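You operate a simulated robot arm through the tools that you are given. There is no shell and no other tool.

You run a simulated robot arm. Do the job below in one go: nothing can be reset, and whatever is moved stays where it is left.

TASK
Put things in order on the top of the funnel bench. At the end: the blue check cell from the top of the funnel bench is on the brown box (marked "TUBS"); the clear jar from the top of the funnel bench is on the white plate; the black grease cup from the top of the funnel bench stands where the white tub (marked "MINERAL MIX") stood; the brown dirty filter stands where the black grease cup stood; the white tub from the top of the funnel bench stands where the blue check cell stood; whatever was shut is shut again. Leave all else as you found it, and nothing knocked over. Set down upright: check cell, jar.

It is judged by the outcome, as a careful person would: the job done as asked, and still so three seconds after it is handed in. It fails if anything else is knocked over, pushed out of place, dropped, spilled or broken.

THE ROBOT
A 6-joint arm with a two-finger parallel gripper, fixed in place. Base frame: the origin is at the foot of the arm, x ahead of it, y to its left, z up; the work surface is at about z = 0.8. Readings come in m, degrees, newtons and seconds.
With the tool pointing down near the work surface it reaches from about 0.34 to 0.76 m from the base axis. Its first joint turns from -66.0 to 66.0 degrees. Payload 2.45 kg.
The tool frame sits at the grasp point between the pads (the TCP): z along the fingers, y along the line on which they close. The tips reach 0.024 m beyond it. Largest opening 0.068 m; finger width 0.017, thickness 0.01; the body of the gripper, 0.04 by 0.07 m, starts 0.041 m behind the TCP.
Orientation is that of the tool frame in the base frame, as [roll, pitch, yaw] about the fixed x, y, z axes, in that order (R = Rz(yaw) Ry(pitch) Rx(roll)). With the fingers straight down and closing along the base's y, the tool's x points along the base's -x, its y along +y and its z along -z.

THE INTERFACE
- The arm moves only by the tool arm_command. Its argument "series" is text: rows parted by semicolons, each of 6 numbers parted by spaces: the shift along the base's x, y, z in cm, then the turn, a rotation vector about the base's x, y, z in rad. In form: x y z ax ay az; .... A call has 1 to 20 rows; each row is the pose to reach, as a shift and turn from the pose commanded when the call began. "claw" is the opening, from 0 (shut) to 1 (fully open), set as the call begins (left out, the last holds). Each row takes 0.2 s and may step no farther than 0.05 m and 8.6 degrees from the row before; otherwise, or with a gripper value out of range, the whole call is refused. A pose out of reach is approached as far as the arm can. The call stops where the force on the tool passes 40 N (or 10 N more than at its start, if that is more) or the arm is blocked; 0.2 s more then pass. The fingers move at their own pace (about 0.108 m/s each) and stop on an object; they squeeze with about 34 N. The grip force told is the motor's: it shows also when the fingers shut on nothing. Time passes only in rows, and 0.2 s behind the last, so rows that repeat a pose let the fingers close. The reply holds the time, the measured pose of the TCP, the force on the tool along the base axes, the opening and the grip force, in the units named above and with some noise, with the torque about the TCP (base axes, N m) and any sound that the robot's microphone picked up.
- Cameras (640 x 400 px; columns grow to the right, rows downward): "scene" is fixed at [0.1591, 0.4129, 1.4534]; the picture's right is [-0.83, -0.55, 0.00], its down [-0.37, 0.55, -0.75] and it looks along [0.41, -0.62, -0.66] (base axes); focal length 330 px, centre (320, 200). "wrist" rides on the gripper at [0.084, 0.011, -0.075] in the tool frame; the picture's right is [-0.13, 0.99, 0.00], its down [-0.60, -0.08, -0.79] and it looks along [-0.79, -0.10, 0.61] (tool axes); focal length 251 px, centre (320, 200).
- snapshot(camera): a new picture of that camera. The clock stands still meanwhile.
- locate(camera, pixels): there is no depth. For up to 12 entries [column, row, z] of the newest picture of that camera ("zoom" is the newest enlarged one), the place [x, y] in the base frame at which the ray of that pixel passes the height z, good to about 0.002 m. The clock stands still meanwhile.
- inspect(camera, box): a new picture of the part [left, top, right, bottom] of that camera's present view, enlarged. The clock stands still meanwhile.
- hand_in(): hands the job in; it is judged then, once.

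Open the gripper and draw the arm clear of the work before you hand the job in, unless the task says otherwise.

The tools are called by a JSON object that holds its "api" and its "payload". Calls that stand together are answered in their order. arm_command: Moves the arm, as the interface text tells. Its arguments: {"type":"object","properties":{"series":{"type":"string"},"claw":{"type":"number"}},"required":["series"]} The other tools are called the same way: snapshot (camera) takes a picture; locate (camera, pixels) gives the place at which the rays of pixels pass given heights; inspect (camera, box) takes an enlarged picture of a part of a camera's view; hand_in () hands the job in.

At the start:

```text
clock: 0.0
position: [0.4457, 0.0654, 1.1656]
orientation: [179.9, 0.0, -180.0]
ft_force: [0.2, 0.2, -0.5]
moment: [0.0, 0.03, 0.0]
gripper_width: 0.068
gripper_force: 0.0
```

scene: 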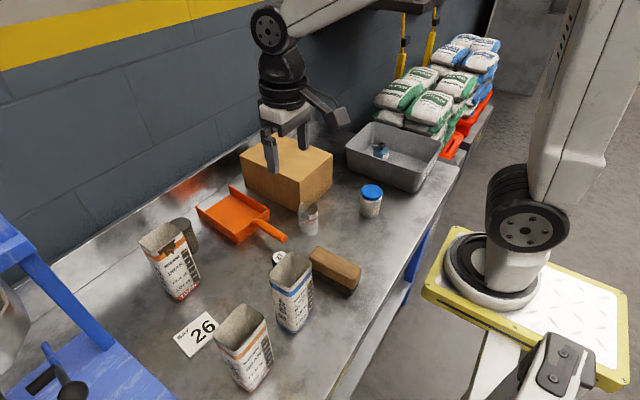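
wrist: 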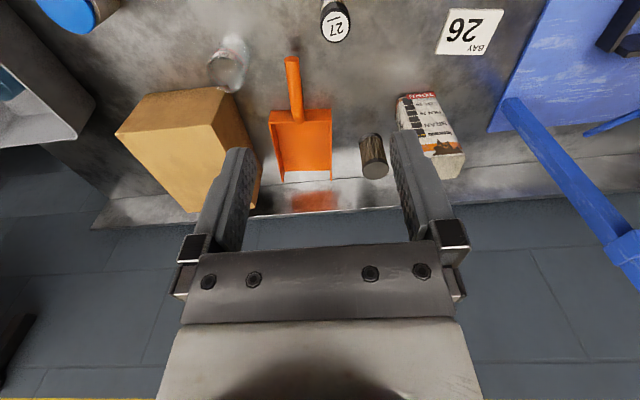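

I start by looking closely at the scene to identify each item: boxes, tub with blue lid (about 371,200), jar (308,218), items near 185,235 and 280,258.

{"api": "inspect", "payload": {"camera": "scene", "box": [120, 180, 280, 280]}}

{"api": "inspect", "payload": {"camera": "scene", "box": [240, 170, 400, 270]}}

{"api": "inspect", "payload": {"camera": "scene", "box": [160, 230, 400, 380]}}

{"api": "inspect", "payload": {"camera": "scene", "box": [320, 100, 480, 200]}}

```text
4.00 times, centred on (200, 230) of scene
```

zoom: 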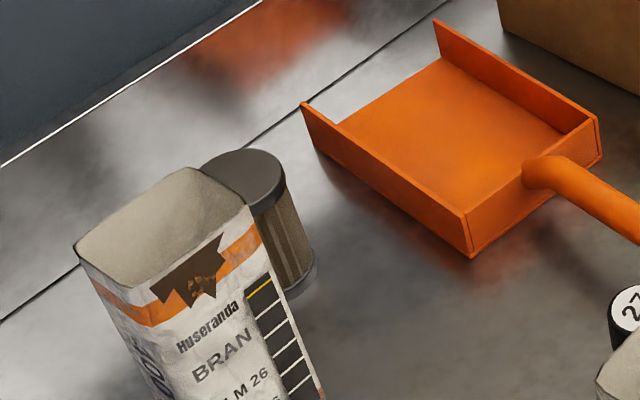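

```text
4.00 times, centred on (320, 220) of scene
```

zoom: 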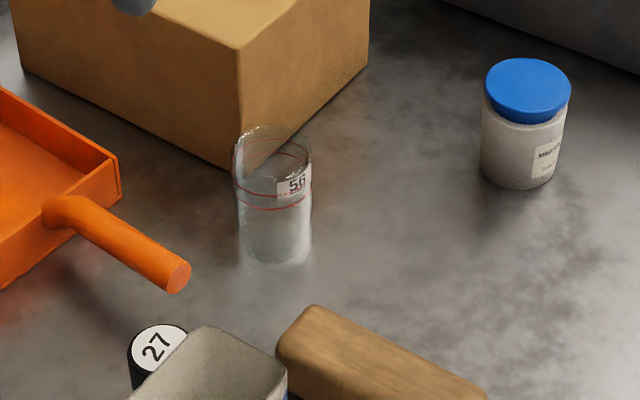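

```text
2.67 times, centred on (280, 305) of scene
```

zoom: 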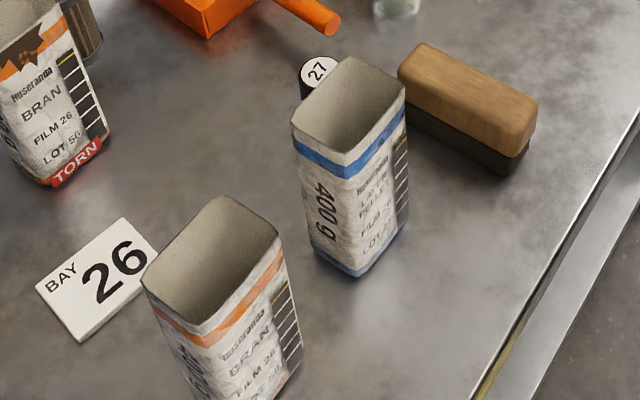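

```text
4.00 times, centred on (400, 150) of scene
```

zoom: 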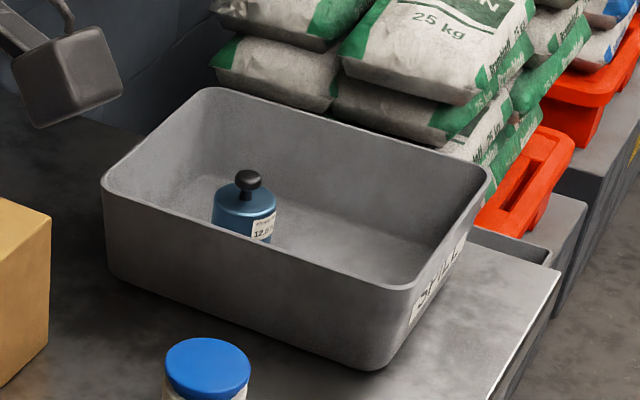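

The check cell (blue with black knob) sits in the grey SPILL tray at (381,150); tub at (371,200), jar at (308,218), cup "27" at (280,258), filter at (187,235), BAY 26 plate at (195,333). I locate these points and inspect the edges.

{"api": "locate", "payload": {"camera": "scene", "pixels": [[371, 215, 0.8], [308, 233, 0.8], [279, 266, 0.8], [193, 249, 0.8], [195, 333, 0.8], [381, 158, 0.8], [288, 170, 0.9], [242, 170, 0.9], [333, 170, 0.9], [300, 188, 0.9], [275, 137, 0.9], [299, 209, 0.8]]}}

{"api": "inspect", "payload": {"camera": "scene", "box": [0, 200, 160, 300]}}

{"api": "inspect", "payload": {"camera": "scene", "box": [0, 300, 160, 400]}}

{"api": "inspect", "payload": {"camera": "wrist", "box": [0, 0, 320, 200]}}

{"api": "inspect", "payload": {"camera": "wrist", "box": [320, 0, 640, 200]}}

```text
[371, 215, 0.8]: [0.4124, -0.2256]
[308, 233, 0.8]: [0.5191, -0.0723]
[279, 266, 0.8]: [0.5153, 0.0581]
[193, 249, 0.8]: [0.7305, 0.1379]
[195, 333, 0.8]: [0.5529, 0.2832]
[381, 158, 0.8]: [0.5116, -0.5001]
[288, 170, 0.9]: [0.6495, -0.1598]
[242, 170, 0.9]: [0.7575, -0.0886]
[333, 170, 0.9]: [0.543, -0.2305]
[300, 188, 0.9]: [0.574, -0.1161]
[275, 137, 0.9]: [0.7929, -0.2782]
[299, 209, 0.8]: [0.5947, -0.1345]
```

```text
4.00 times, centred on (80, 250) of scene
```

zoom: 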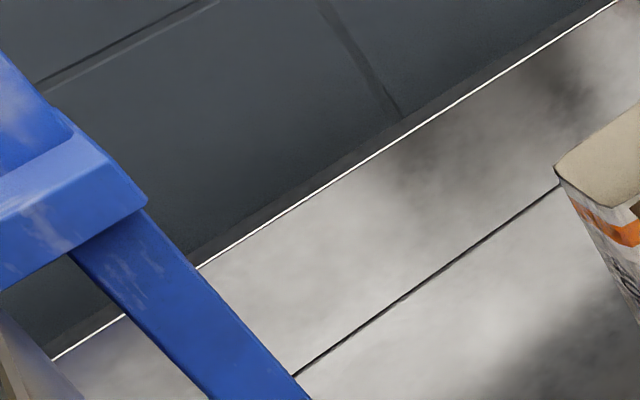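

```text
4.00 times, centred on (80, 350) of scene
```

zoom: 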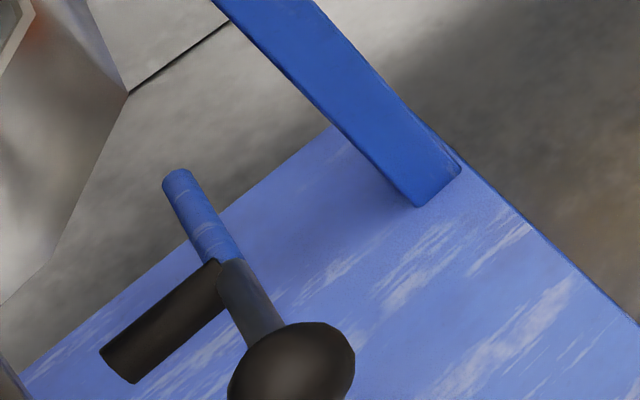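

```text
2.00 times, centred on (160, 100) of wrist
```

zoom: 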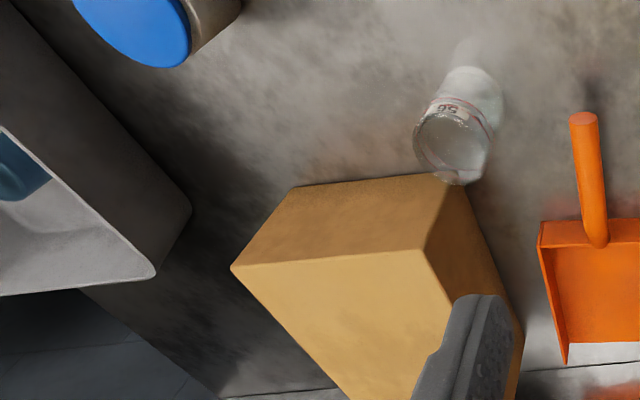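

```text
2.00 times, centred on (480, 100) of wrist
```

zoom: 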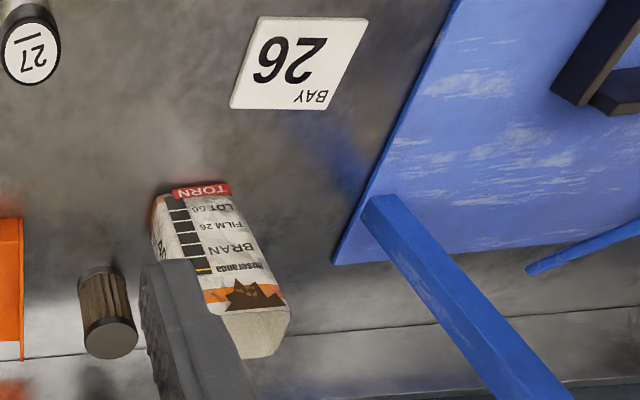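

The wrist camera needs to look into the tray. I swing the arm at height to azimuth -45°, about 0.45 m radius, turning the tool along with it.

{"api": "arm_command", "payload": {"series": "0.4 -4.6 -0.3 0 0 -0.087; 0.35 -9.3 -0.6 0 0 -0.174; -0.2 -13.9 -1 0 0 -0.262; -1.2 -18.5 -1.5 0 0 -0.349; -2.6 -22.9 -2 0 0 -0.436; -4.6 -27.1 -2.5 0 0 -0.523; -6.9 -31.2 -3 0 0 -0.611; -9.6 -34.9 -3.5 0 0 -0.698; -12.8 -38.4 -4 0 0 -0.785; -12.8 -38.4 -4 0 0 -0.785", "claw": 1}}

{"api": "snapshot", "payload": {"camera": "wrist"}}

{"api": "snapshot", "payload": {"camera": "scene"}}

```text
clock: 2.2
position: [0.318, -0.3181, 1.1255]
orientation: [179.9, 0.0, 135.0]
ft_force: [0.8, -0.3, -0.4]
moment: [-0.01, -0.02, -0.01]
gripper_width: 0.0684
gripper_force: 0.2
```

```text
taken
```

wrist: 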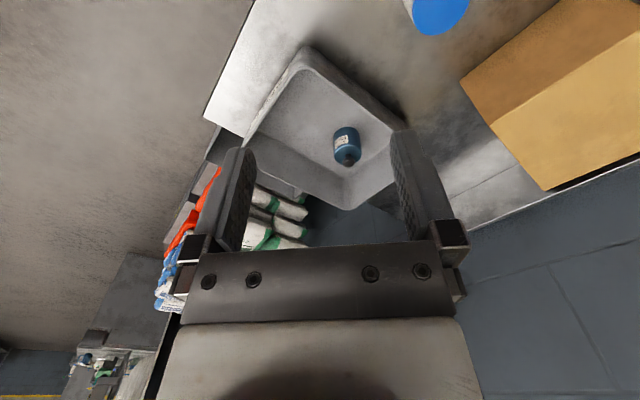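

```text
taken
```

scene: 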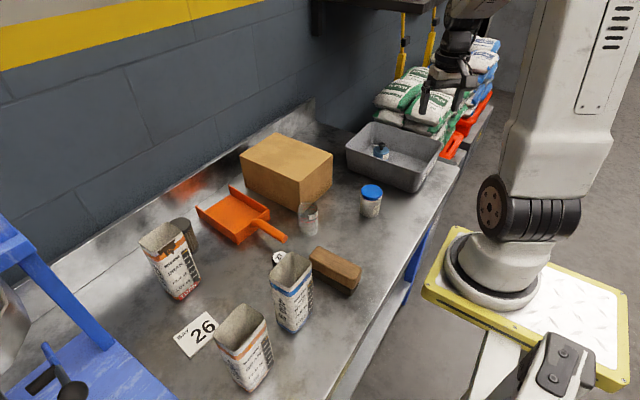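

The cell shows at (345,146) in the wrist view inside the tray. I enlarge it and the scene view of tray and box for exact edges.

{"api": "inspect", "payload": {"camera": "wrist", "box": [240, 40, 480, 190]}}

{"api": "inspect", "payload": {"camera": "scene", "box": [340, 110, 460, 185]}}

{"api": "inspect", "payload": {"camera": "scene", "box": [220, 120, 348, 200]}}

{"api": "inspect", "payload": {"camera": "wrist", "box": [40, 240, 240, 400]}}

```text
2.67 times, centred on (360, 115) of wrist
```

zoom: 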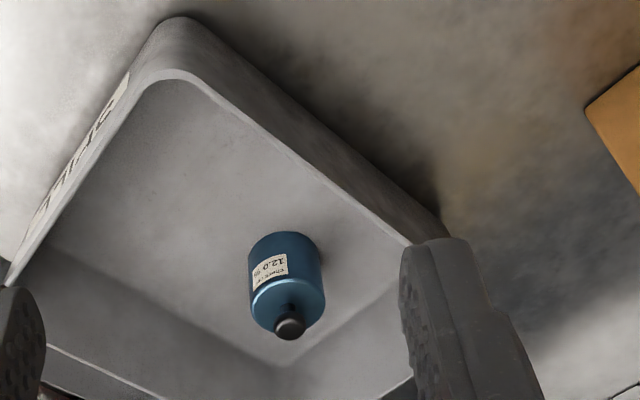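

```text
5.33 times, centred on (400, 148) of scene
```

zoom: 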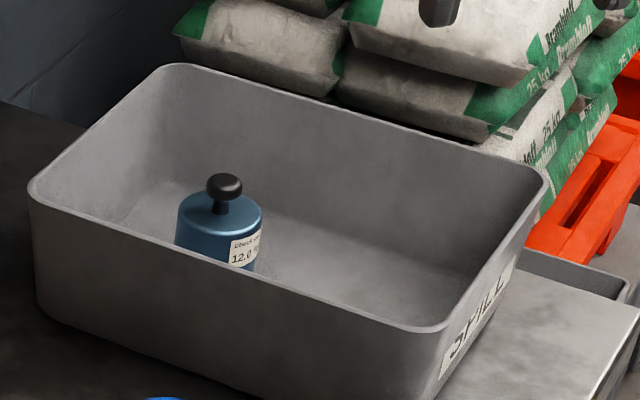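

```text
5.00 times, centred on (284, 160) of scene
```

zoom: 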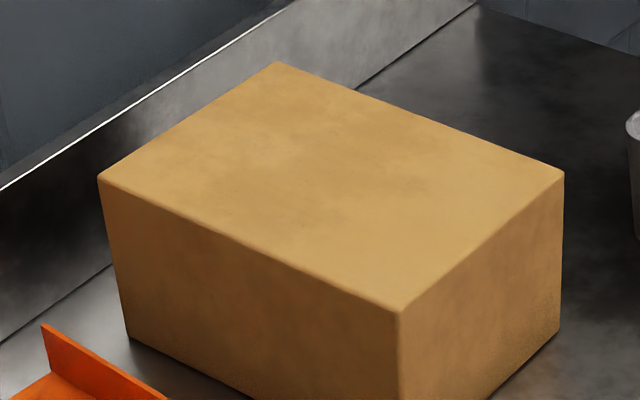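

```text
2.50 times, centred on (140, 320) of wrist
```

zoom: 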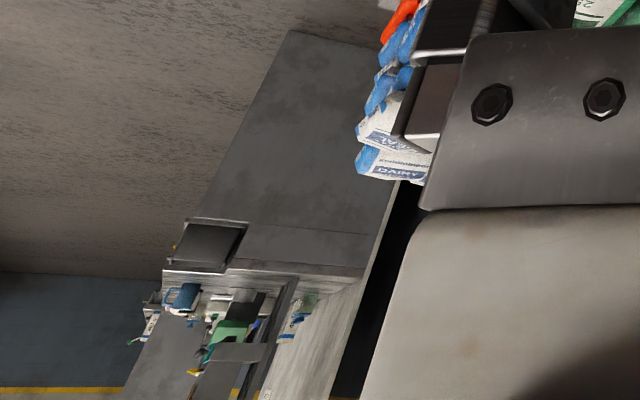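

I triangulate the cell's knob, body and the tray rim from both cameras by locating at several heights.

{"api": "locate", "payload": {"camera": "wrist", "pixels": [[348.4, 162.6, 0.85], [348.4, 162.6, 0.87], [348.4, 162.6, 0.89], [347.6, 151.0, 0.84], [347.6, 151.0, 0.86], [346.9, 136, 0.8], [346.9, 136, 0.81], [333.1, 140, 0.82], [360.7, 138, 0.82], [307, 70, 0.89], [394, 131, 0.89], [334, 90, 0.805]]}}

{"api": "locate", "payload": {"camera": "scene", "pixels": [[382, 144.8, 0.85], [382, 144.8, 0.87], [382, 144.8, 0.89], [381.1, 149.9, 0.84], [381.1, 149.9, 0.86], [346.2, 146.1, 0.89], [370.9, 123.6, 0.89], [442.2, 144.3, 0.89], [422.5, 172.4, 0.89], [347.9, 169.6, 0.8], [421.6, 185, 0.8]]}}

```text
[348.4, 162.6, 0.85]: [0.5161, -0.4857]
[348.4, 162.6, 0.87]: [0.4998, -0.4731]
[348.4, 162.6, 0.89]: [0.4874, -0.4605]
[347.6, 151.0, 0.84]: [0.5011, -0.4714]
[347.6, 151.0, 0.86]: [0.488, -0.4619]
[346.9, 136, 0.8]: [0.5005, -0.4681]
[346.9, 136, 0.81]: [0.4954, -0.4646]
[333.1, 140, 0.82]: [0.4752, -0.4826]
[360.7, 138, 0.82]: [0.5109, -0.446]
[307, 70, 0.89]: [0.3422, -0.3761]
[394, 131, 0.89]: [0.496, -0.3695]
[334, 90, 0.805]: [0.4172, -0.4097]
```

```text
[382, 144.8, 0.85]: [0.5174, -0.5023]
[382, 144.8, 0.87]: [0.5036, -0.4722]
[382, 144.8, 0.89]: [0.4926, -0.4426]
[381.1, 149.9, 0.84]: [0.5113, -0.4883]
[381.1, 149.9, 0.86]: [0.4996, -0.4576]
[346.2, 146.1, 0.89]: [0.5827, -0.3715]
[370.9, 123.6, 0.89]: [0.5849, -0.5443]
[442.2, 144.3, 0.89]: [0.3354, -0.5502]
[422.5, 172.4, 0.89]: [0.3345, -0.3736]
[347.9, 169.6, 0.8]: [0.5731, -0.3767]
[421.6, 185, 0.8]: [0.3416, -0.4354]
```

Both cameras agree: the knob is near (0.502,-0.4725) at z≈0.87, the tray rim at z≈0.89. I move over the cell at z≈0.97 and look again.

{"api": "arm_command", "payload": {"series": "3 -2.5 -2 0 0 0; 6 -5 -4 0 0 0; 9 -7.5 -6 0 0 0; 12 -10 -8 0 0 0; 15 -12.6 -11 0 0 0; 18.4 -15.4 -13.5 0 0 0; 18.4 -15.4 -15.5 0 0 0; 18.4 -15.4 -15.5 0 0 0", "claw": 1}}

{"api": "snapshot", "payload": {"camera": "wrist"}}

{"api": "snapshot", "payload": {"camera": "scene"}}

```text
refused: row 6 steps farther than a row can; nothing moved
```

```text
taken
```

wrist: 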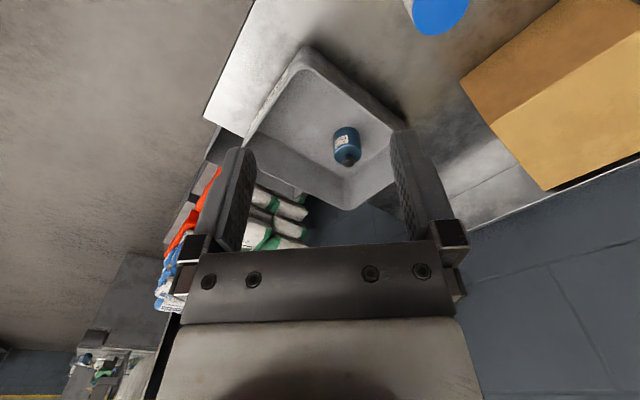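

```text
taken
```

scene: 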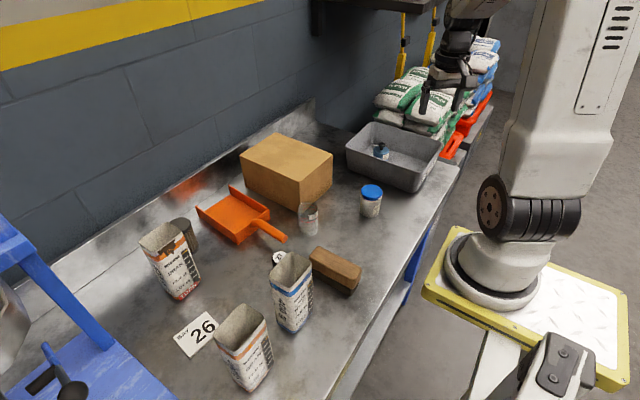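

The row was too long, nothing moved. I resend with shorter steps.

{"api": "arm_command", "payload": {"series": "3 -2.5 -2 0 0 0; 6 -5 -4 0 0 0; 9 -7.5 -6 0 0 0; 12 -10 -8 0 0 0; 15 -12.6 -10 0 0 0; 18.4 -15.4 -12 0 0 0; 18.4 -15.4 -15.5 0 0 0; 18.4 -15.4 -15.5 0 0 0", "claw": 1}}

{"api": "snapshot", "payload": {"camera": "wrist"}}

{"api": "snapshot", "payload": {"camera": "scene"}}

```text
clock: 4.0
position: [0.5026, -0.4701, 0.9722]
orientation: [-180.0, 0.0, 135.0]
ft_force: [-0.2, 0.0, 0.3]
moment: [-0.01, 0.04, -0.03]
gripper_width: 0.0679
gripper_force: 0.1
```

```text
taken
```

wrist: 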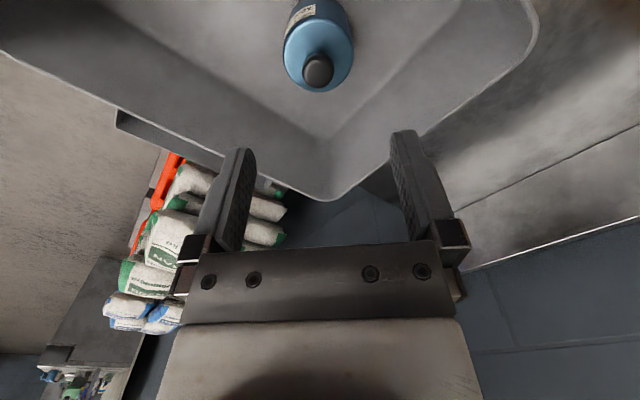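

```text
taken
```

scene: 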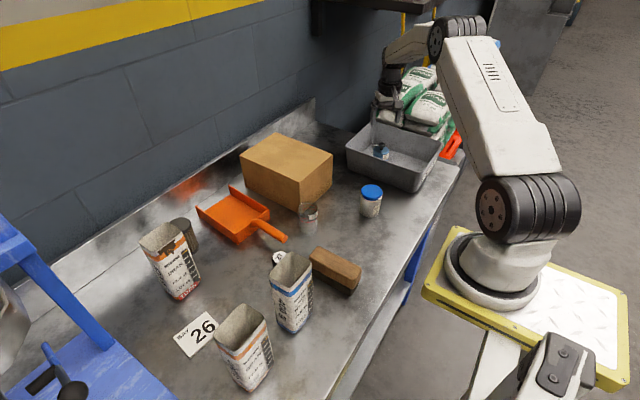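

The cell is now at (318,55) in the wrist view with the knob at (318,70). I locate these at candidate heights.

{"api": "locate", "payload": {"camera": "wrist", "pixels": [[318, 70, 0.865], [318, 70, 0.875], [318, 52, 0.845], [318, 52, 0.85], [285, 52, 0.84], [352, 50, 0.84]]}}

{"api": "inspect", "payload": {"camera": "wrist", "box": [240, 0, 400, 100]}}

```text
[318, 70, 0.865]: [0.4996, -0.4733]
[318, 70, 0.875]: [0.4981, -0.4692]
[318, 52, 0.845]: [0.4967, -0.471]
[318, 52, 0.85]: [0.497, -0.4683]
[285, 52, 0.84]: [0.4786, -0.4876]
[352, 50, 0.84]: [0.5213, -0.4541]
```

```text
4.00 times, centred on (320, 50) of wrist
```

zoom: 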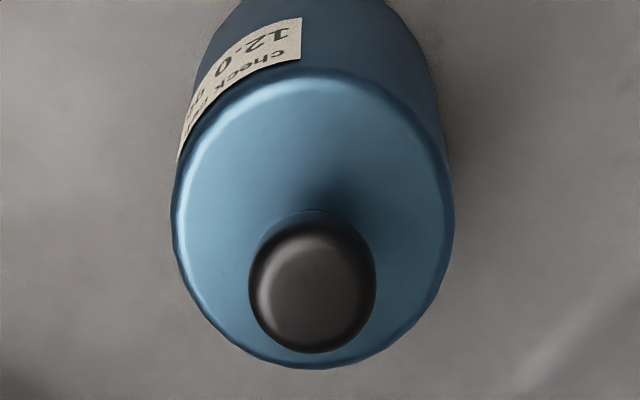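

Cell axis is about (0.4985,-0.4705). I shift 4 mm and descend to TCP z≈0.846, so the palm clears the knob and pads straddle the body.

{"api": "arm_command", "payload": {"series": "-0.4 0 -2 0 0 0; -0.4 0 -5 0 0 0; -0.4 0 -8 0 0 0; -0.4 0 -10.5 0 0 0; -0.4 0 -12.4 0 0 0; -0.4 0 -12.4 0 0 0", "claw": 1}}

{"api": "snapshot", "payload": {"camera": "wrist"}}

{"api": "snapshot", "payload": {"camera": "scene"}}

```text
clock: 5.4
position: [0.5007, -0.4702, 0.8482]
orientation: [-180.0, 0.0, 134.9]
ft_force: [0.0, 0.2, -0.4]
moment: [0.0, 0.01, -0.01]
gripper_width: 0.0679
gripper_force: 0.0
```

```text
taken
```

wrist: 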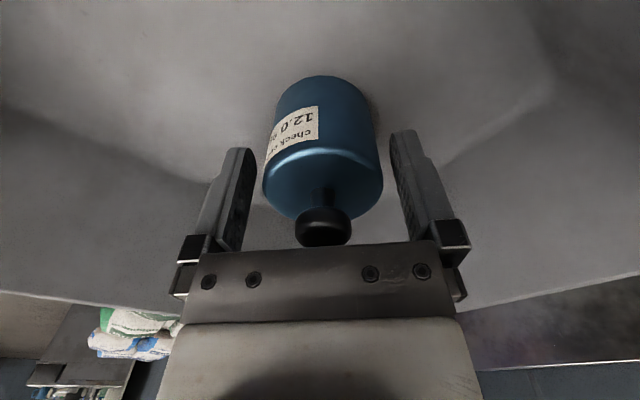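

```text
taken
```

scene: 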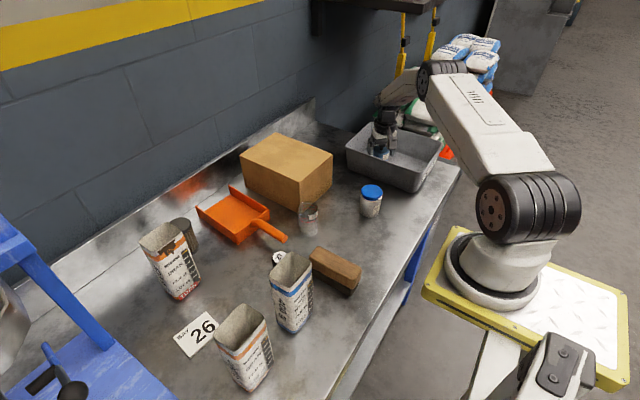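

The cell is centred between the pads with no contact. I close the gripper.

{"api": "arm_command", "payload": {"series": "0 0 0 0 0 0; 0 0 0 0 0 0; 0 0 0 0 0 0; 0 0 0 0 0 0", "claw": 0}}

{"api": "snapshot", "payload": {"camera": "wrist"}}

```text
clock: 6.4
position: [0.4999, -0.4708, 0.8482]
orientation: [-180.0, 0.0, 135.0]
ft_force: [0.2, -0.3, 0.9]
moment: [0.03, 0.02, 0.0]
gripper_width: 0.0501
gripper_force: 34.2
```

```text
taken
```

wrist: 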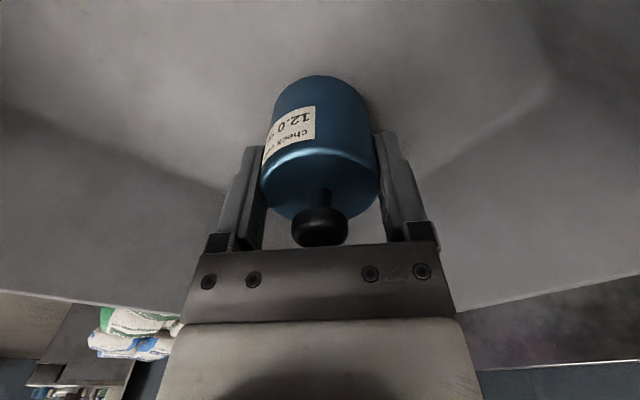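

Grip at 0.050 m, 34 N. I lift straight up.

{"api": "arm_command", "payload": {"series": "0 0 1 0 0 0; 0 0 3 0 0 0; 0 0 6 0 0 0; 0 0 10 0 0 0; 0 0 14 0 0 0; 0 0 17 0 0 0; 0 0 17 0 0 0", "claw": 0}}

{"api": "snapshot", "payload": {"camera": "wrist"}}

{"api": "snapshot", "payload": {"camera": "scene"}}

```text
clock: 8.0
position: [0.4986, -0.4717, 1.0197]
orientation: [179.9, 0.0, 135.0]
ft_force: [0.5, -0.3, -1.9]
moment: [0.0, -0.02, 0.02]
gripper_width: 0.0501
gripper_force: 34.0
```

```text
taken
```

wrist: 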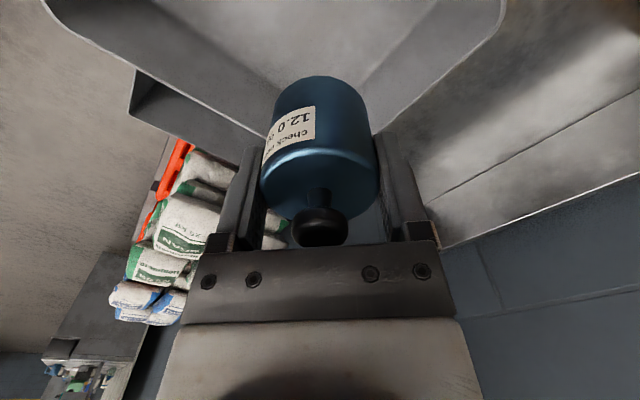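

```text
taken
```

scene: 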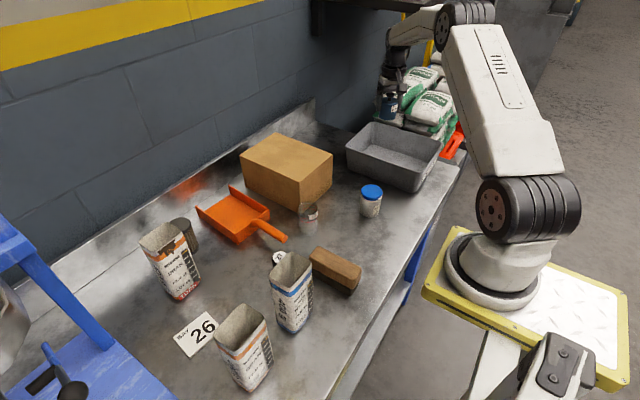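

The cell is held upright and tray hasn't moved. I carry it at height to above the brown box near (0.665,-0.22).

{"api": "arm_command", "payload": {"series": "2.1 3.15 0.3 0 0 0.055; 4.15 6.3 0.5 0 0 0.11; 6.2 9.45 0.5 0 0 0.165; 8.3 12.6 0.5 0 0 0.22; 10.4 15.75 0.5 0 0 0.275; 12.5 18.9 0.5 0 0 0.33; 14.6 22 0.5 0 0 0.385; 16.6 25.2 0.5 0 0 0.44; 16.6 25.2 0.5 0 0 0.44", "claw": 0}}

{"api": "snapshot", "payload": {"camera": "wrist"}}

{"api": "snapshot", "payload": {"camera": "scene"}}

```text
clock: 10.0
position: [0.6664, -0.2214, 1.0199]
orientation: [-179.9, 0.0, 160.2]
ft_force: [-0.1, 0.2, -1.5]
moment: [0.0, 0.0, 0.02]
gripper_width: 0.0504
gripper_force: 34.0
```

```text
taken
```

wrist: 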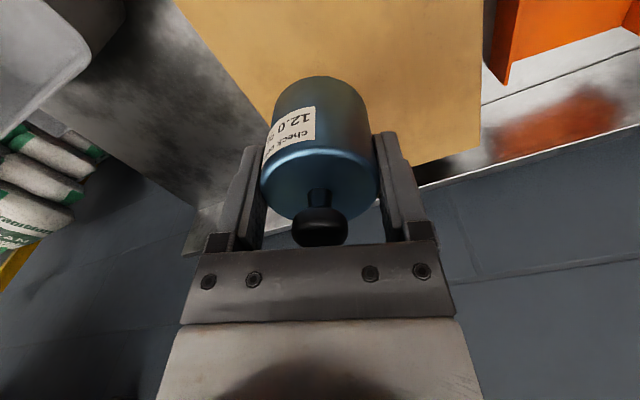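

```text
taken
```

scene: 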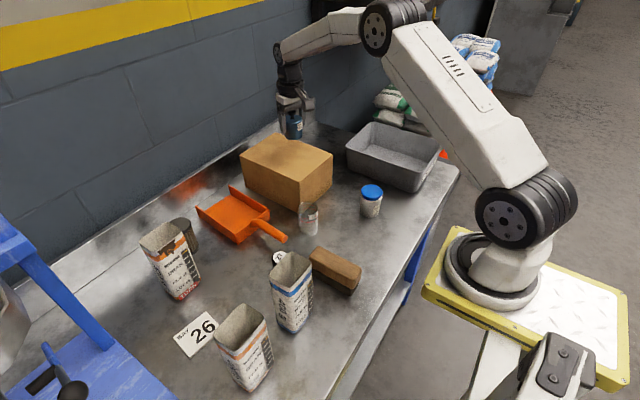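

Above the box. I lower to just above expected contact (TCP z≈0.953).

{"api": "arm_command", "payload": {"series": "0 0 -2 0 0 0; 0 0 -4 0 0 0; 0 0 -5.5 0 0 0; 0 0 -6.5 0 0 0; 0 0 -6.5 0 0 0", "claw": 0}}

{"api": "inspect", "payload": {"camera": "scene", "box": [220, 80, 380, 180]}}

{"api": "snapshot", "payload": {"camera": "wrist"}}

```text
clock: 11.2
position: [0.6669, -0.2207, 0.9629]
orientation: [-180.0, 0.6, 160.1]
ft_force: [-6.0, 6.3, 34.3]
moment: [0.12, 0.21, 0.03]
gripper_width: 0.0503
gripper_force: 34.1
```

```text
4.00 times, centred on (300, 130) of scene
```

zoom: 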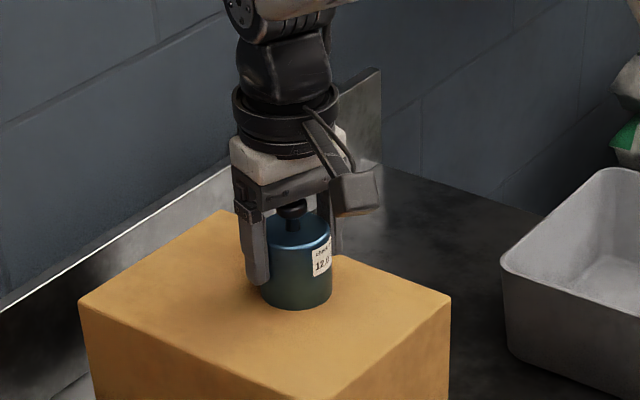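

```text
taken
```

wrist: 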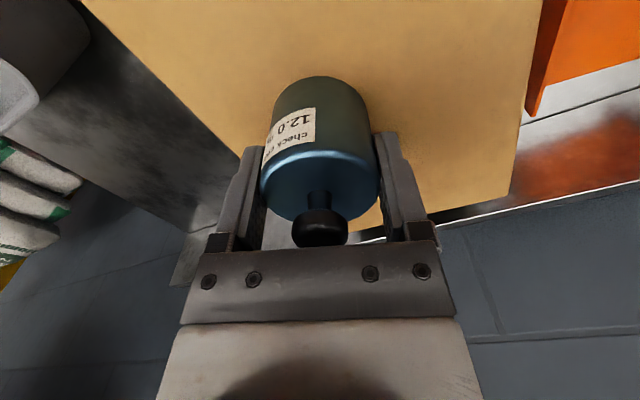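

Contact came at TCP z≈0.963 (34 N), so the box top is a bit higher than estimated. I ease up to relieve the force before releasing.

{"api": "arm_command", "payload": {"series": "0 0 0.3 0 0 0; 0 0 0.3 0 0 0", "claw": 0}}

```text
clock: 11.8
position: [0.6656, -0.2222, 0.9625]
orientation: [179.9, 0.5, 160.3]
ft_force: [7.4, 4.0, 18.9]
moment: [-0.14, -0.62, 0.19]
gripper_width: 0.0502
gripper_force: 34.3
```

{"api": "arm_command", "payload": {"series": "0 0 0.2 0 0 0; 0 0 0.2 0 0 0", "claw": 0}}

```text
clock: 12.4
position: [0.6643, -0.2219, 0.9628]
orientation: [179.9, 0.2, 160.2]
ft_force: [4.7, -1.9, 12.0]
moment: [-0.14, -0.59, 0.03]
gripper_width: 0.0503
gripper_force: 34.2
```

Force is falling (12 N). I raise another 3 mm to bring it near zero.

{"api": "arm_command", "payload": {"series": "0 0 0.15 0 0 0; 0 0 0.3 0 0 0; 0 0 0.3 0 0 0", "claw": 0}}

{"api": "snapshot", "payload": {"camera": "scene"}}

```text
clock: 13.2
position: [0.6629, -0.2202, 0.9655]
orientation: [179.9, -0.2, 160.2]
ft_force: [-0.6, -0.5, -2.1]
moment: [0.02, 0.01, 0.01]
gripper_width: 0.0506
gripper_force: 34.5
```

```text
taken
```

scene: 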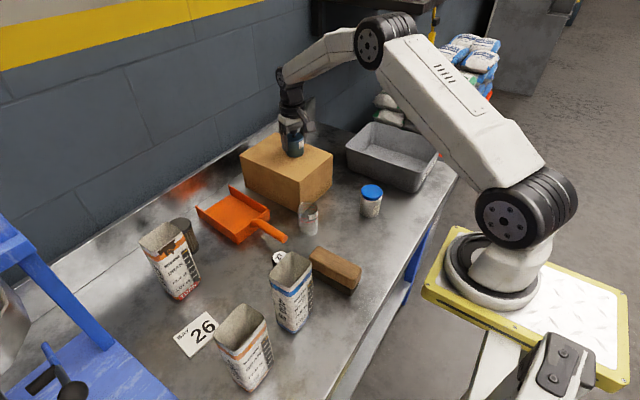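

Now it hangs freely, ~2 mm above. I lower 2 mm to touch lightly.

{"api": "arm_command", "payload": {"series": "0 0 -0.1 0 0 0; 0 0 -0.2 0 0 0; 0 0 -0.2 0 0 0", "claw": 0}}

```text
clock: 14.0
position: [0.6641, -0.2204, 0.9633]
orientation: [180.0, -0.1, 160.3]
ft_force: [-0.3, -0.3, -1.6]
moment: [0.03, 0.0, 0.01]
gripper_width: 0.05
gripper_force: 34.0
```

{"api": "arm_command", "payload": {"series": "0 0 -0.1 0 0 0; 0 0 -0.1 0 0 0", "claw": 0}}

```text
clock: 14.6
position: [0.6642, -0.2214, 0.9618]
orientation: [-179.9, 0.0, 160.1]
ft_force: [-0.5, -0.1, -1.6]
moment: [0.02, -0.01, 0.0]
gripper_width: 0.0503
gripper_force: 34.1
```

Still hanging free (−1.6 N). I keep lowering in 1 mm steps.

{"api": "arm_command", "payload": {"series": "0 0 -0.1 0 0 0; 0 0 -0.1 0 0 0", "claw": 0}}

```text
clock: 15.2
position: [0.6636, -0.2213, 0.9628]
orientation: [-180.0, 0.2, 160.3]
ft_force: [-4.7, 1.1, 9.6]
moment: [-0.01, -0.11, -0.01]
gripper_width: 0.0505
gripper_force: 33.7
```

Light contact (≈10 N). I open the gripper.

{"api": "arm_command", "payload": {"series": "0 0 0.05 0 0 0; 0 0 0.05 0 0 0; 0 0 0.05 0 0 0", "claw": 1}}

{"api": "snapshot", "payload": {"camera": "wrist"}}

```text
clock: 16.0
position: [0.665, -0.2211, 0.9614]
orientation: [-180.0, 0.0, 160.2]
ft_force: [0.5, -0.6, 0.3]
moment: [0.0, 0.01, -0.01]
gripper_width: 0.068
gripper_force: 0.2
```

```text
taken
```

wrist: 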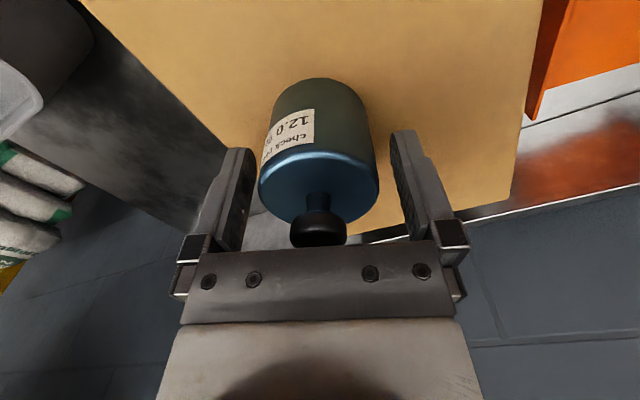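

Released and standing. I raise the arm straight up and then go above the tub near (0.415,-0.235).

{"api": "arm_command", "payload": {"series": "0 0 3 0 0 0; 0 0 7 0 0 0; 0 0 11 0 0 0; -4 0 12 0 0 0; -8.5 0 12 0 0 0; -13 -0.3 12 0 0 0; -17 -0.8 12 0 0 0; -21 -1.2 12 0 0 0; -25 -1.4 12 0 0 0; -25 -1.4 9 0 0 0; -25 -1.4 9 0 0 0", "claw": 1}}

{"api": "snapshot", "payload": {"camera": "wrist"}}

{"api": "snapshot", "payload": {"camera": "scene"}}

```text
clock: 18.4
position: [0.4143, -0.2343, 1.0504]
orientation: [180.0, 0.0, 160.2]
ft_force: [0.8, 1.1, -0.3]
moment: [0.04, 0.02, -0.03]
gripper_width: 0.0682
gripper_force: 0.0
```

```text
taken
```

wrist: 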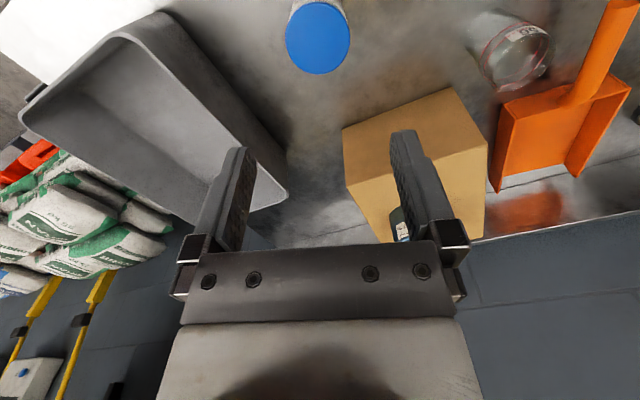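

```text
taken
```

scene: 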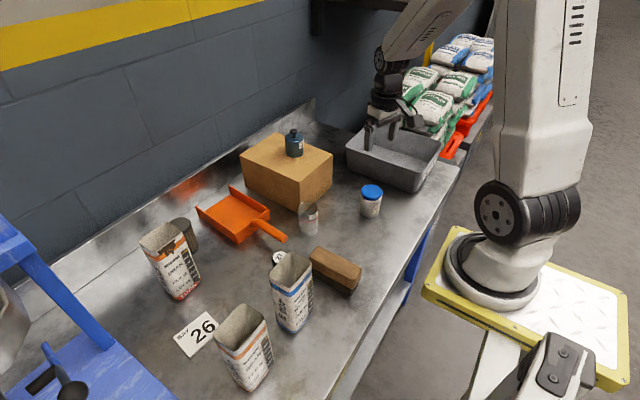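

The cell stands upright on the box. Tub lid is at (318,38) in wrist view and (372,192) in scene; I zoom to get its edges.

{"api": "inspect", "payload": {"camera": "wrist", "box": [240, 0, 400, 100]}}

{"api": "inspect", "payload": {"camera": "scene", "box": [332, 175, 412, 225]}}

```text
4.00 times, centred on (320, 50) of wrist
```

zoom: 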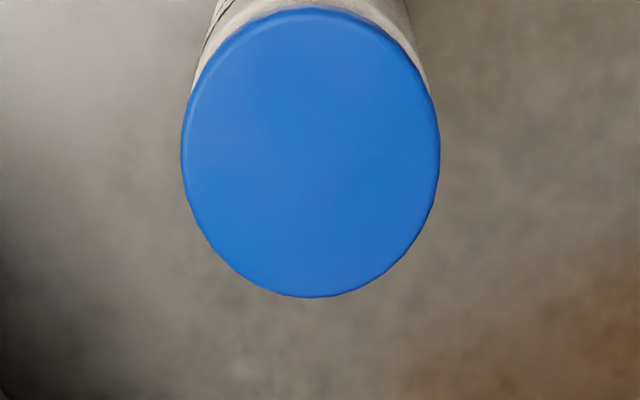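

```text
8.00 times, centred on (372, 200) of scene
```

zoom: 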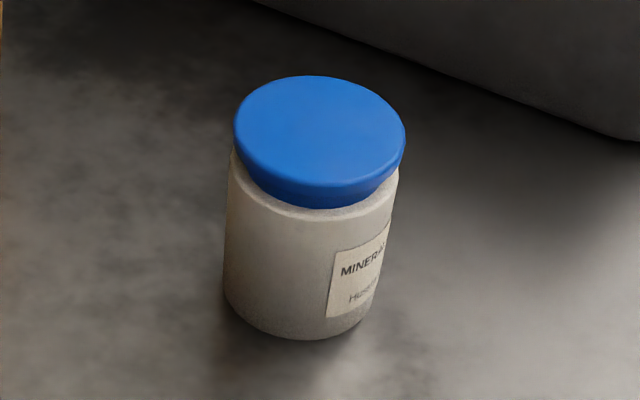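

I triangulate the lid centre and its diameter, plus the base edges.

{"api": "locate", "payload": {"camera": "wrist", "pixels": [[317.8, 38.1, 0.86], [317.8, 38.1, 0.87], [317.8, 38.1, 0.88], [285.5, 38, 0.87], [350, 38, 0.87], [318, 2, 0.87], [318, 74.2, 0.87]]}}

{"api": "locate", "payload": {"camera": "scene", "pixels": [[371.9, 191.4, 0.86], [371.9, 191.4, 0.87], [371.9, 191.4, 0.88], [371, 217.5, 0.8], [360, 210.5, 0.8], [379, 212.5, 0.8], [370.5, 212, 0.8]]}}

```text
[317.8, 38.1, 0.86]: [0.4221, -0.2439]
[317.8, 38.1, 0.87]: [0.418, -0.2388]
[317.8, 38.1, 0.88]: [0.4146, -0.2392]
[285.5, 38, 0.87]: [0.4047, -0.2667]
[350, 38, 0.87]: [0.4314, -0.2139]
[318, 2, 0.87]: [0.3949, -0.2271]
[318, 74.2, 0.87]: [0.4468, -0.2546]
```

```text
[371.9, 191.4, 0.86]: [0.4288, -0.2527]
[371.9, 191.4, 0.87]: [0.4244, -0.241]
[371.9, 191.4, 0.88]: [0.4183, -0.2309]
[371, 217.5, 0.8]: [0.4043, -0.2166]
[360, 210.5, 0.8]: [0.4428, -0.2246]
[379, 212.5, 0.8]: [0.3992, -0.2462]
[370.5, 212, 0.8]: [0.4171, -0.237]
```

Lid centre ≈ (0.419,-0.239), top z≈0.873, diameter ≈0.059 — tight in the 0.068 opening. I centre above it and descend to z≈0.92 for a final check.

{"api": "arm_command", "payload": {"series": "0.45 -0.45 -3 0 0 0; 0.45 -0.45 -7 0 0 0; 0.45 -0.45 -11 0 0 0; 0.45 -0.45 -13 0 0 0; 0.45 -0.45 -13 0 0 0", "claw": 1}}

{"api": "snapshot", "payload": {"camera": "wrist"}}

```text
clock: 19.6
position: [0.4184, -0.239, 0.9216]
orientation: [180.0, -0.1, 160.2]
ft_force: [0.2, 0.8, 0.0]
moment: [-0.02, 0.02, 0.0]
gripper_width: 0.068
gripper_force: 0.1
```

```text
taken
```

wrist: 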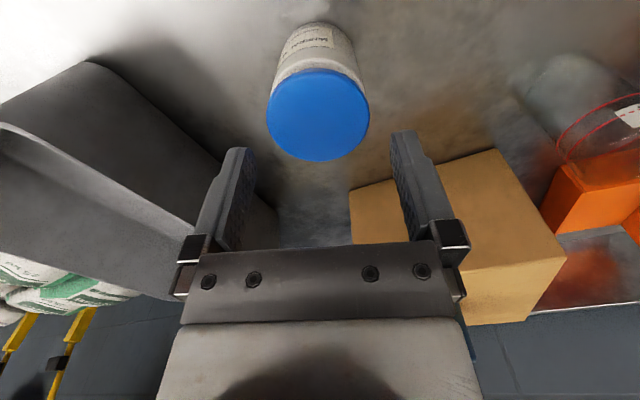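

Lid centred to about 1 mm (columns 267–369). I make a 1 mm correction and descend to TCP z≈0.839.

{"api": "arm_command", "payload": {"series": "0 -0.1 -2 0 0 0; 0 -0.1 -4 0 0 0; 0 -0.1 -6 0 0 0; 0 -0.1 -7.5 0 0 0; 0 -0.1 -8.2 0 0 0; 0 -0.1 -8.2 0 0 0", "claw": 1}}

{"api": "snapshot", "payload": {"camera": "wrist"}}

```text
clock: 21.0
position: [0.4202, -0.2389, 0.8392]
orientation: [180.0, 0.1, 160.2]
ft_force: [0.0, 0.1, 0.0]
moment: [0.05, 0.01, 0.01]
gripper_width: 0.0681
gripper_force: 0.1
```

```text
taken
```

wrist: 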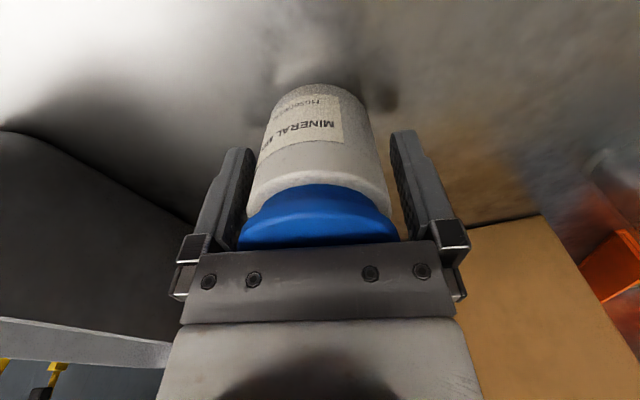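

The tub is between the pads with no contact force. I close.

{"api": "arm_command", "payload": {"series": "0 0 0 0 0 0; 0 0 0 0 0 0; 0 0 0 0 0 0; 0 0 0 0 0 0", "claw": 0}}

{"api": "snapshot", "payload": {"camera": "wrist"}}

{"api": "inspect", "payload": {"camera": "scene", "box": [292, 150, 452, 250]}}

```text
clock: 22.0
position: [0.4188, -0.2388, 0.8382]
orientation: [179.9, 0.0, 160.3]
ft_force: [0.7, -0.4, 0.3]
moment: [0.01, -0.06, 0.01]
gripper_width: 0.0567
gripper_force: 33.7
```

```text
taken
```

wrist: 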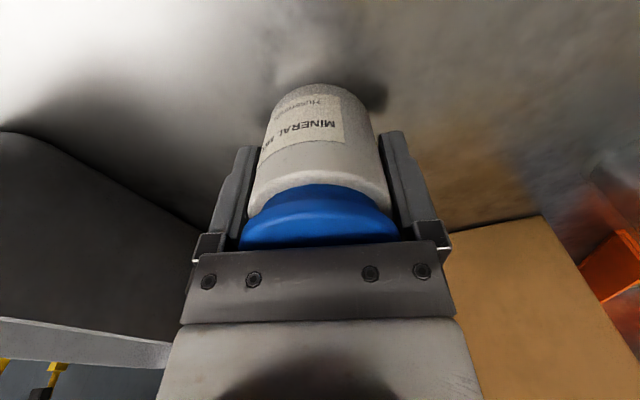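

```text
4.00 times, centred on (372, 200) of scene
```

zoom: 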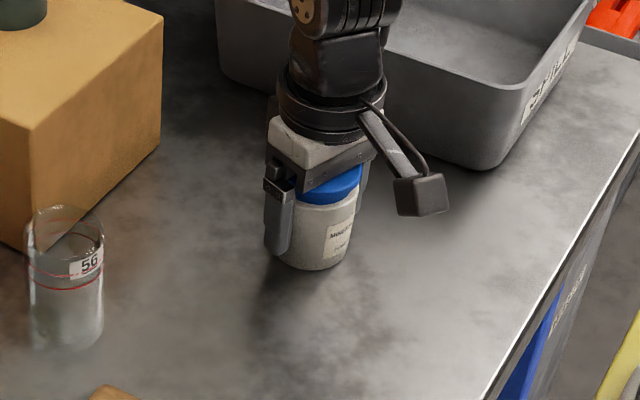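

Gripped at 0.0567 m. I lift 16 cm and carry it to above the spot where the cell stood (0.499,-0.471).

{"api": "arm_command", "payload": {"series": "0 0 1 0 0 0; 0 0 4 0 0 0; 0 0 8 0 0 0; 0 0 12 0 0 0; 0 0 16 0 0 0; 1.3 -3.8 16 0 0 0; 2.7 -7.7 16 0 0 0; 4 -11.6 16 0 0 0; 5.4 -15.5 16 0 0 0; 6.7 -19.4 16 0 0 0; 8 -23.2 16 0 0 0; 8 -23.2 16 0 0 0; 8 -23.2 16 0 0 0", "claw": 0}}

{"api": "snapshot", "payload": {"camera": "wrist"}}

{"api": "snapshot", "payload": {"camera": "scene"}}

```text
clock: 24.8
position: [0.498, -0.4746, 0.9981]
orientation: [-179.9, -0.1, 160.2]
ft_force: [0.6, -0.4, -2.3]
moment: [0.01, -0.01, -0.02]
gripper_width: 0.0566
gripper_force: 34.0
```

```text
taken
```

wrist: 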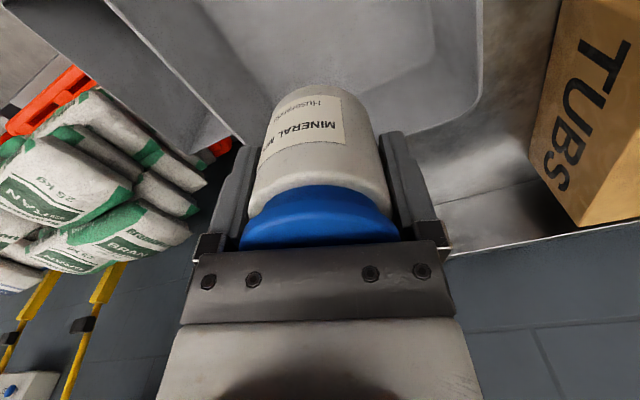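

```text
taken
```

scene: 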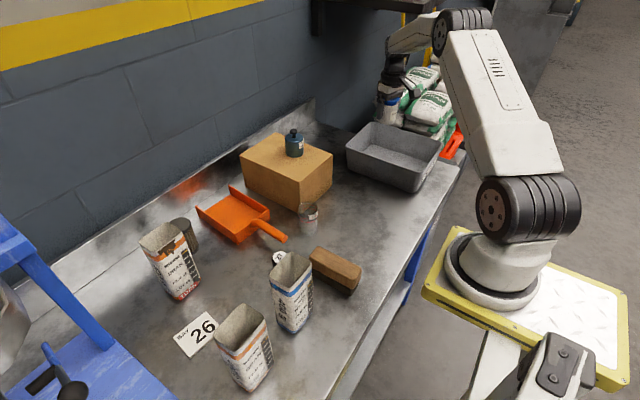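

The TUBS mark on the box's side confirms it. Tub hangs over the cell's old place; I lower into the tray to just above the floor.

{"api": "arm_command", "payload": {"series": "0 0 -4 0 0 0; 0 0 -8 0 0 0; 0 0 -11 0 0 0; 0 0 -13 0 0 0; 0 0 -14.3 0 0 0; 0 0 -14.3 0 0 0", "claw": 0}}

{"api": "snapshot", "payload": {"camera": "wrist"}}

{"api": "inspect", "payload": {"camera": "scene", "box": [320, 90, 480, 190]}}

```text
clock: 26.2
position: [0.5001, -0.4727, 0.8562]
orientation: [180.0, -0.1, 160.1]
ft_force: [0.6, 0.3, -1.8]
moment: [-0.02, 0.02, 0.01]
gripper_width: 0.0564
gripper_force: 33.9
```

```text
taken
```

wrist: 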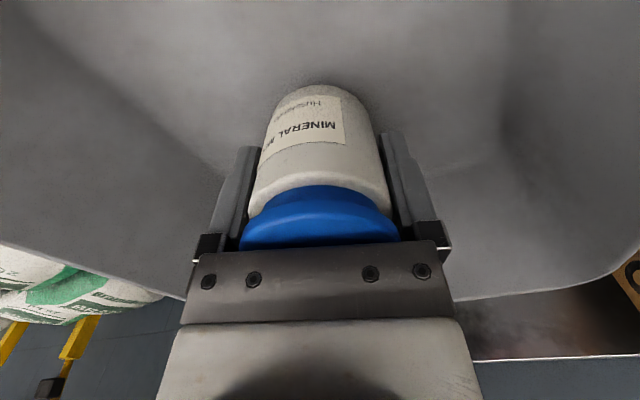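

```text
4.00 times, centred on (400, 140) of scene
```

zoom: 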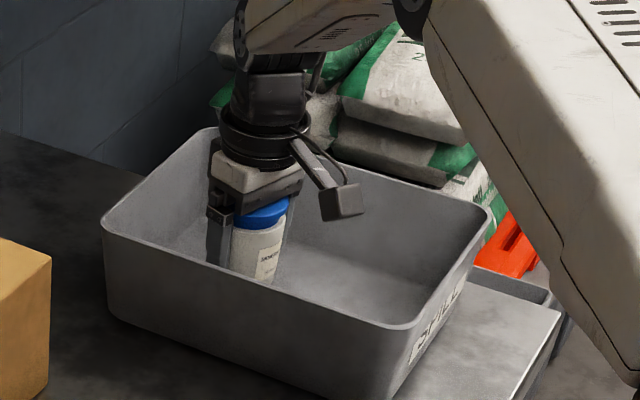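

Clear of the walls. I lower another 8 mm in small steps.

{"api": "arm_command", "payload": {"series": "0 0 -0.3 0 0 0; 0 0 -0.6 0 0 0; 0 0 -0.8 0 0 0; 0 0 -0.8 0 0 0", "claw": 0}}

```text
clock: 27.2
position: [0.4993, -0.4715, 0.8475]
orientation: [179.9, 0.0, 160.3]
ft_force: [-0.3, 0.6, -2.3]
moment: [-0.02, -0.03, 0.02]
gripper_width: 0.0567
gripper_force: 34.2
```

{"api": "arm_command", "payload": {"series": "0 0 -0.1 0 0 0; 0 0 -0.2 0 0 0; 0 0 -0.2 0 0 0", "claw": 0}}

```text
clock: 28.0
position: [0.4995, -0.472, 0.8467]
orientation: [-180.0, 0.0, 160.2]
ft_force: [-0.8, 0.5, -1.4]
moment: [0.03, 0.0, 0.02]
gripper_width: 0.0565
gripper_force: 34.4
```

Still free (−1.4 N). I keep lowering in 1 mm steps.

{"api": "arm_command", "payload": {"series": "0 0 -0.1 0 0 0; 0 0 -0.2 0 0 0; 0 0 -0.2 0 0 0", "claw": 0}}

```text
clock: 28.8
position: [0.499, -0.4735, 0.8452]
orientation: [180.0, -0.1, 160.2]
ft_force: [0.0, -0.8, -1.9]
moment: [0.02, -0.01, 0.02]
gripper_width: 0.0564
gripper_force: 34.3
```

{"api": "arm_command", "payload": {"series": "0 0 -0.1 0 0 0; 0 0 -0.2 0 0 0; 0 0 -0.2 0 0 0", "claw": 0}}

```text
clock: 29.6
position: [0.4996, -0.4724, 0.8432]
orientation: [-180.0, 0.0, 160.2]
ft_force: [-0.4, 0.5, -1.8]
moment: [0.02, -0.03, -0.01]
gripper_width: 0.0564
gripper_force: 34.0
```

{"api": "arm_command", "payload": {"series": "0 0 -0.1 0 0 0; 0 0 -0.15 0 0 0; 0 0 -0.15 0 0 0", "claw": 0}}

```text
clock: 30.4
position: [0.4997, -0.4735, 0.8445]
orientation: [-179.8, 0.1, 160.2]
ft_force: [-2.1, 1.7, 8.2]
moment: [0.23, 0.08, 0.04]
gripper_width: 0.0563
gripper_force: 33.7
```

Contact at ~8 N. I release the tub.

{"api": "arm_command", "payload": {"series": "0 0 0.05 0 0 0; 0 0 0.05 0 0 0; 0 0 0.05 0 0 0", "claw": 1}}

{"api": "snapshot", "payload": {"camera": "wrist"}}

```text
clock: 31.2
position: [0.5002, -0.4715, 0.8425]
orientation: [-179.9, 0.0, 160.3]
ft_force: [-0.1, -0.6, 0.7]
moment: [-0.03, 0.0, 0.05]
gripper_width: 0.068
gripper_force: 0.1
```

```text
taken
```

wrist: 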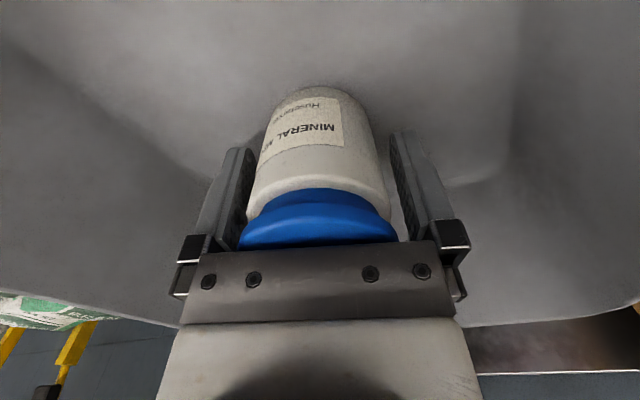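

The tub is released and standing in the tray. I rise straight up, then swing back to about (0.40,0.0,1.09) with yaw 180 to view the cup and bag.

{"api": "arm_command", "payload": {"series": "0 0 2 0 0 0; 0 0 6 0 0 0; 0 0 10.5 0 0 0; 0 0 15 0 0 0; 0 0 19.5 0 0 0; -0.9 4.3 20 0 0 0.031; -1.8 8.6 20.5 0 0 0.063; -2.7 12.8 21 0 0 0.094; -3.6 17.1 21.5 0 0 0.126; -4.5 21.4 22 0 0 0.157; -5.5 25.6 22.5 0 0 0.189; -6.4 29.9 23 0 0 0.22; -7.3 34.2 23.5 0 0 0.252; -8.2 38.5 24 0 0 0.283; -9.1 42.7 24.5 0 0 0.315; -10 47 25 0 0 0.346; -10 47 25 0 0 0.346", "claw": 1}}

{"api": "snapshot", "payload": {"camera": "wrist"}}

{"api": "snapshot", "payload": {"camera": "scene"}}

```text
clock: 34.8
position: [0.3982, -0.0021, 1.0905]
orientation: [-179.9, 0.0, 179.9]
ft_force: [0.8, 0.4, -0.1]
moment: [0.0, -0.05, 0.0]
gripper_width: 0.068
gripper_force: 0.0
```

```text
taken
```

wrist: 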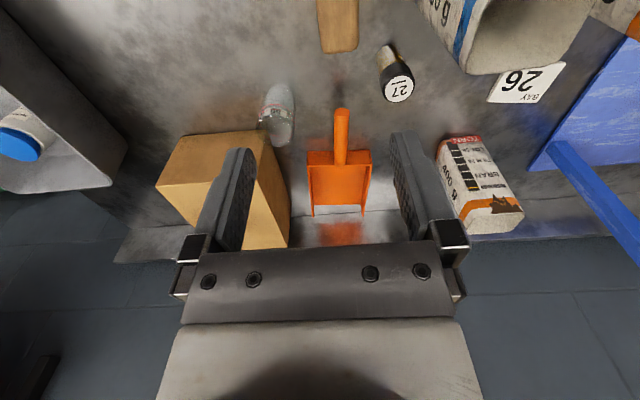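

```text
taken
```

scene: 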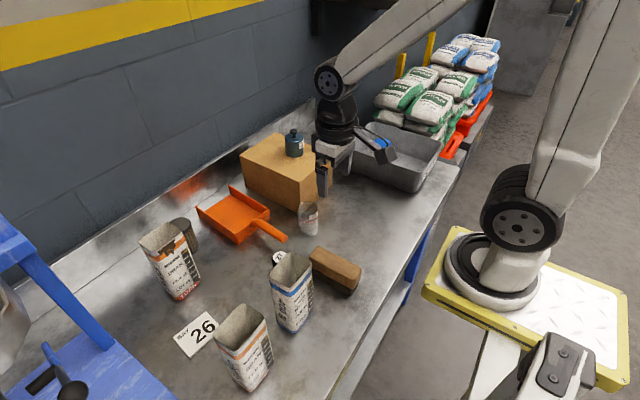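

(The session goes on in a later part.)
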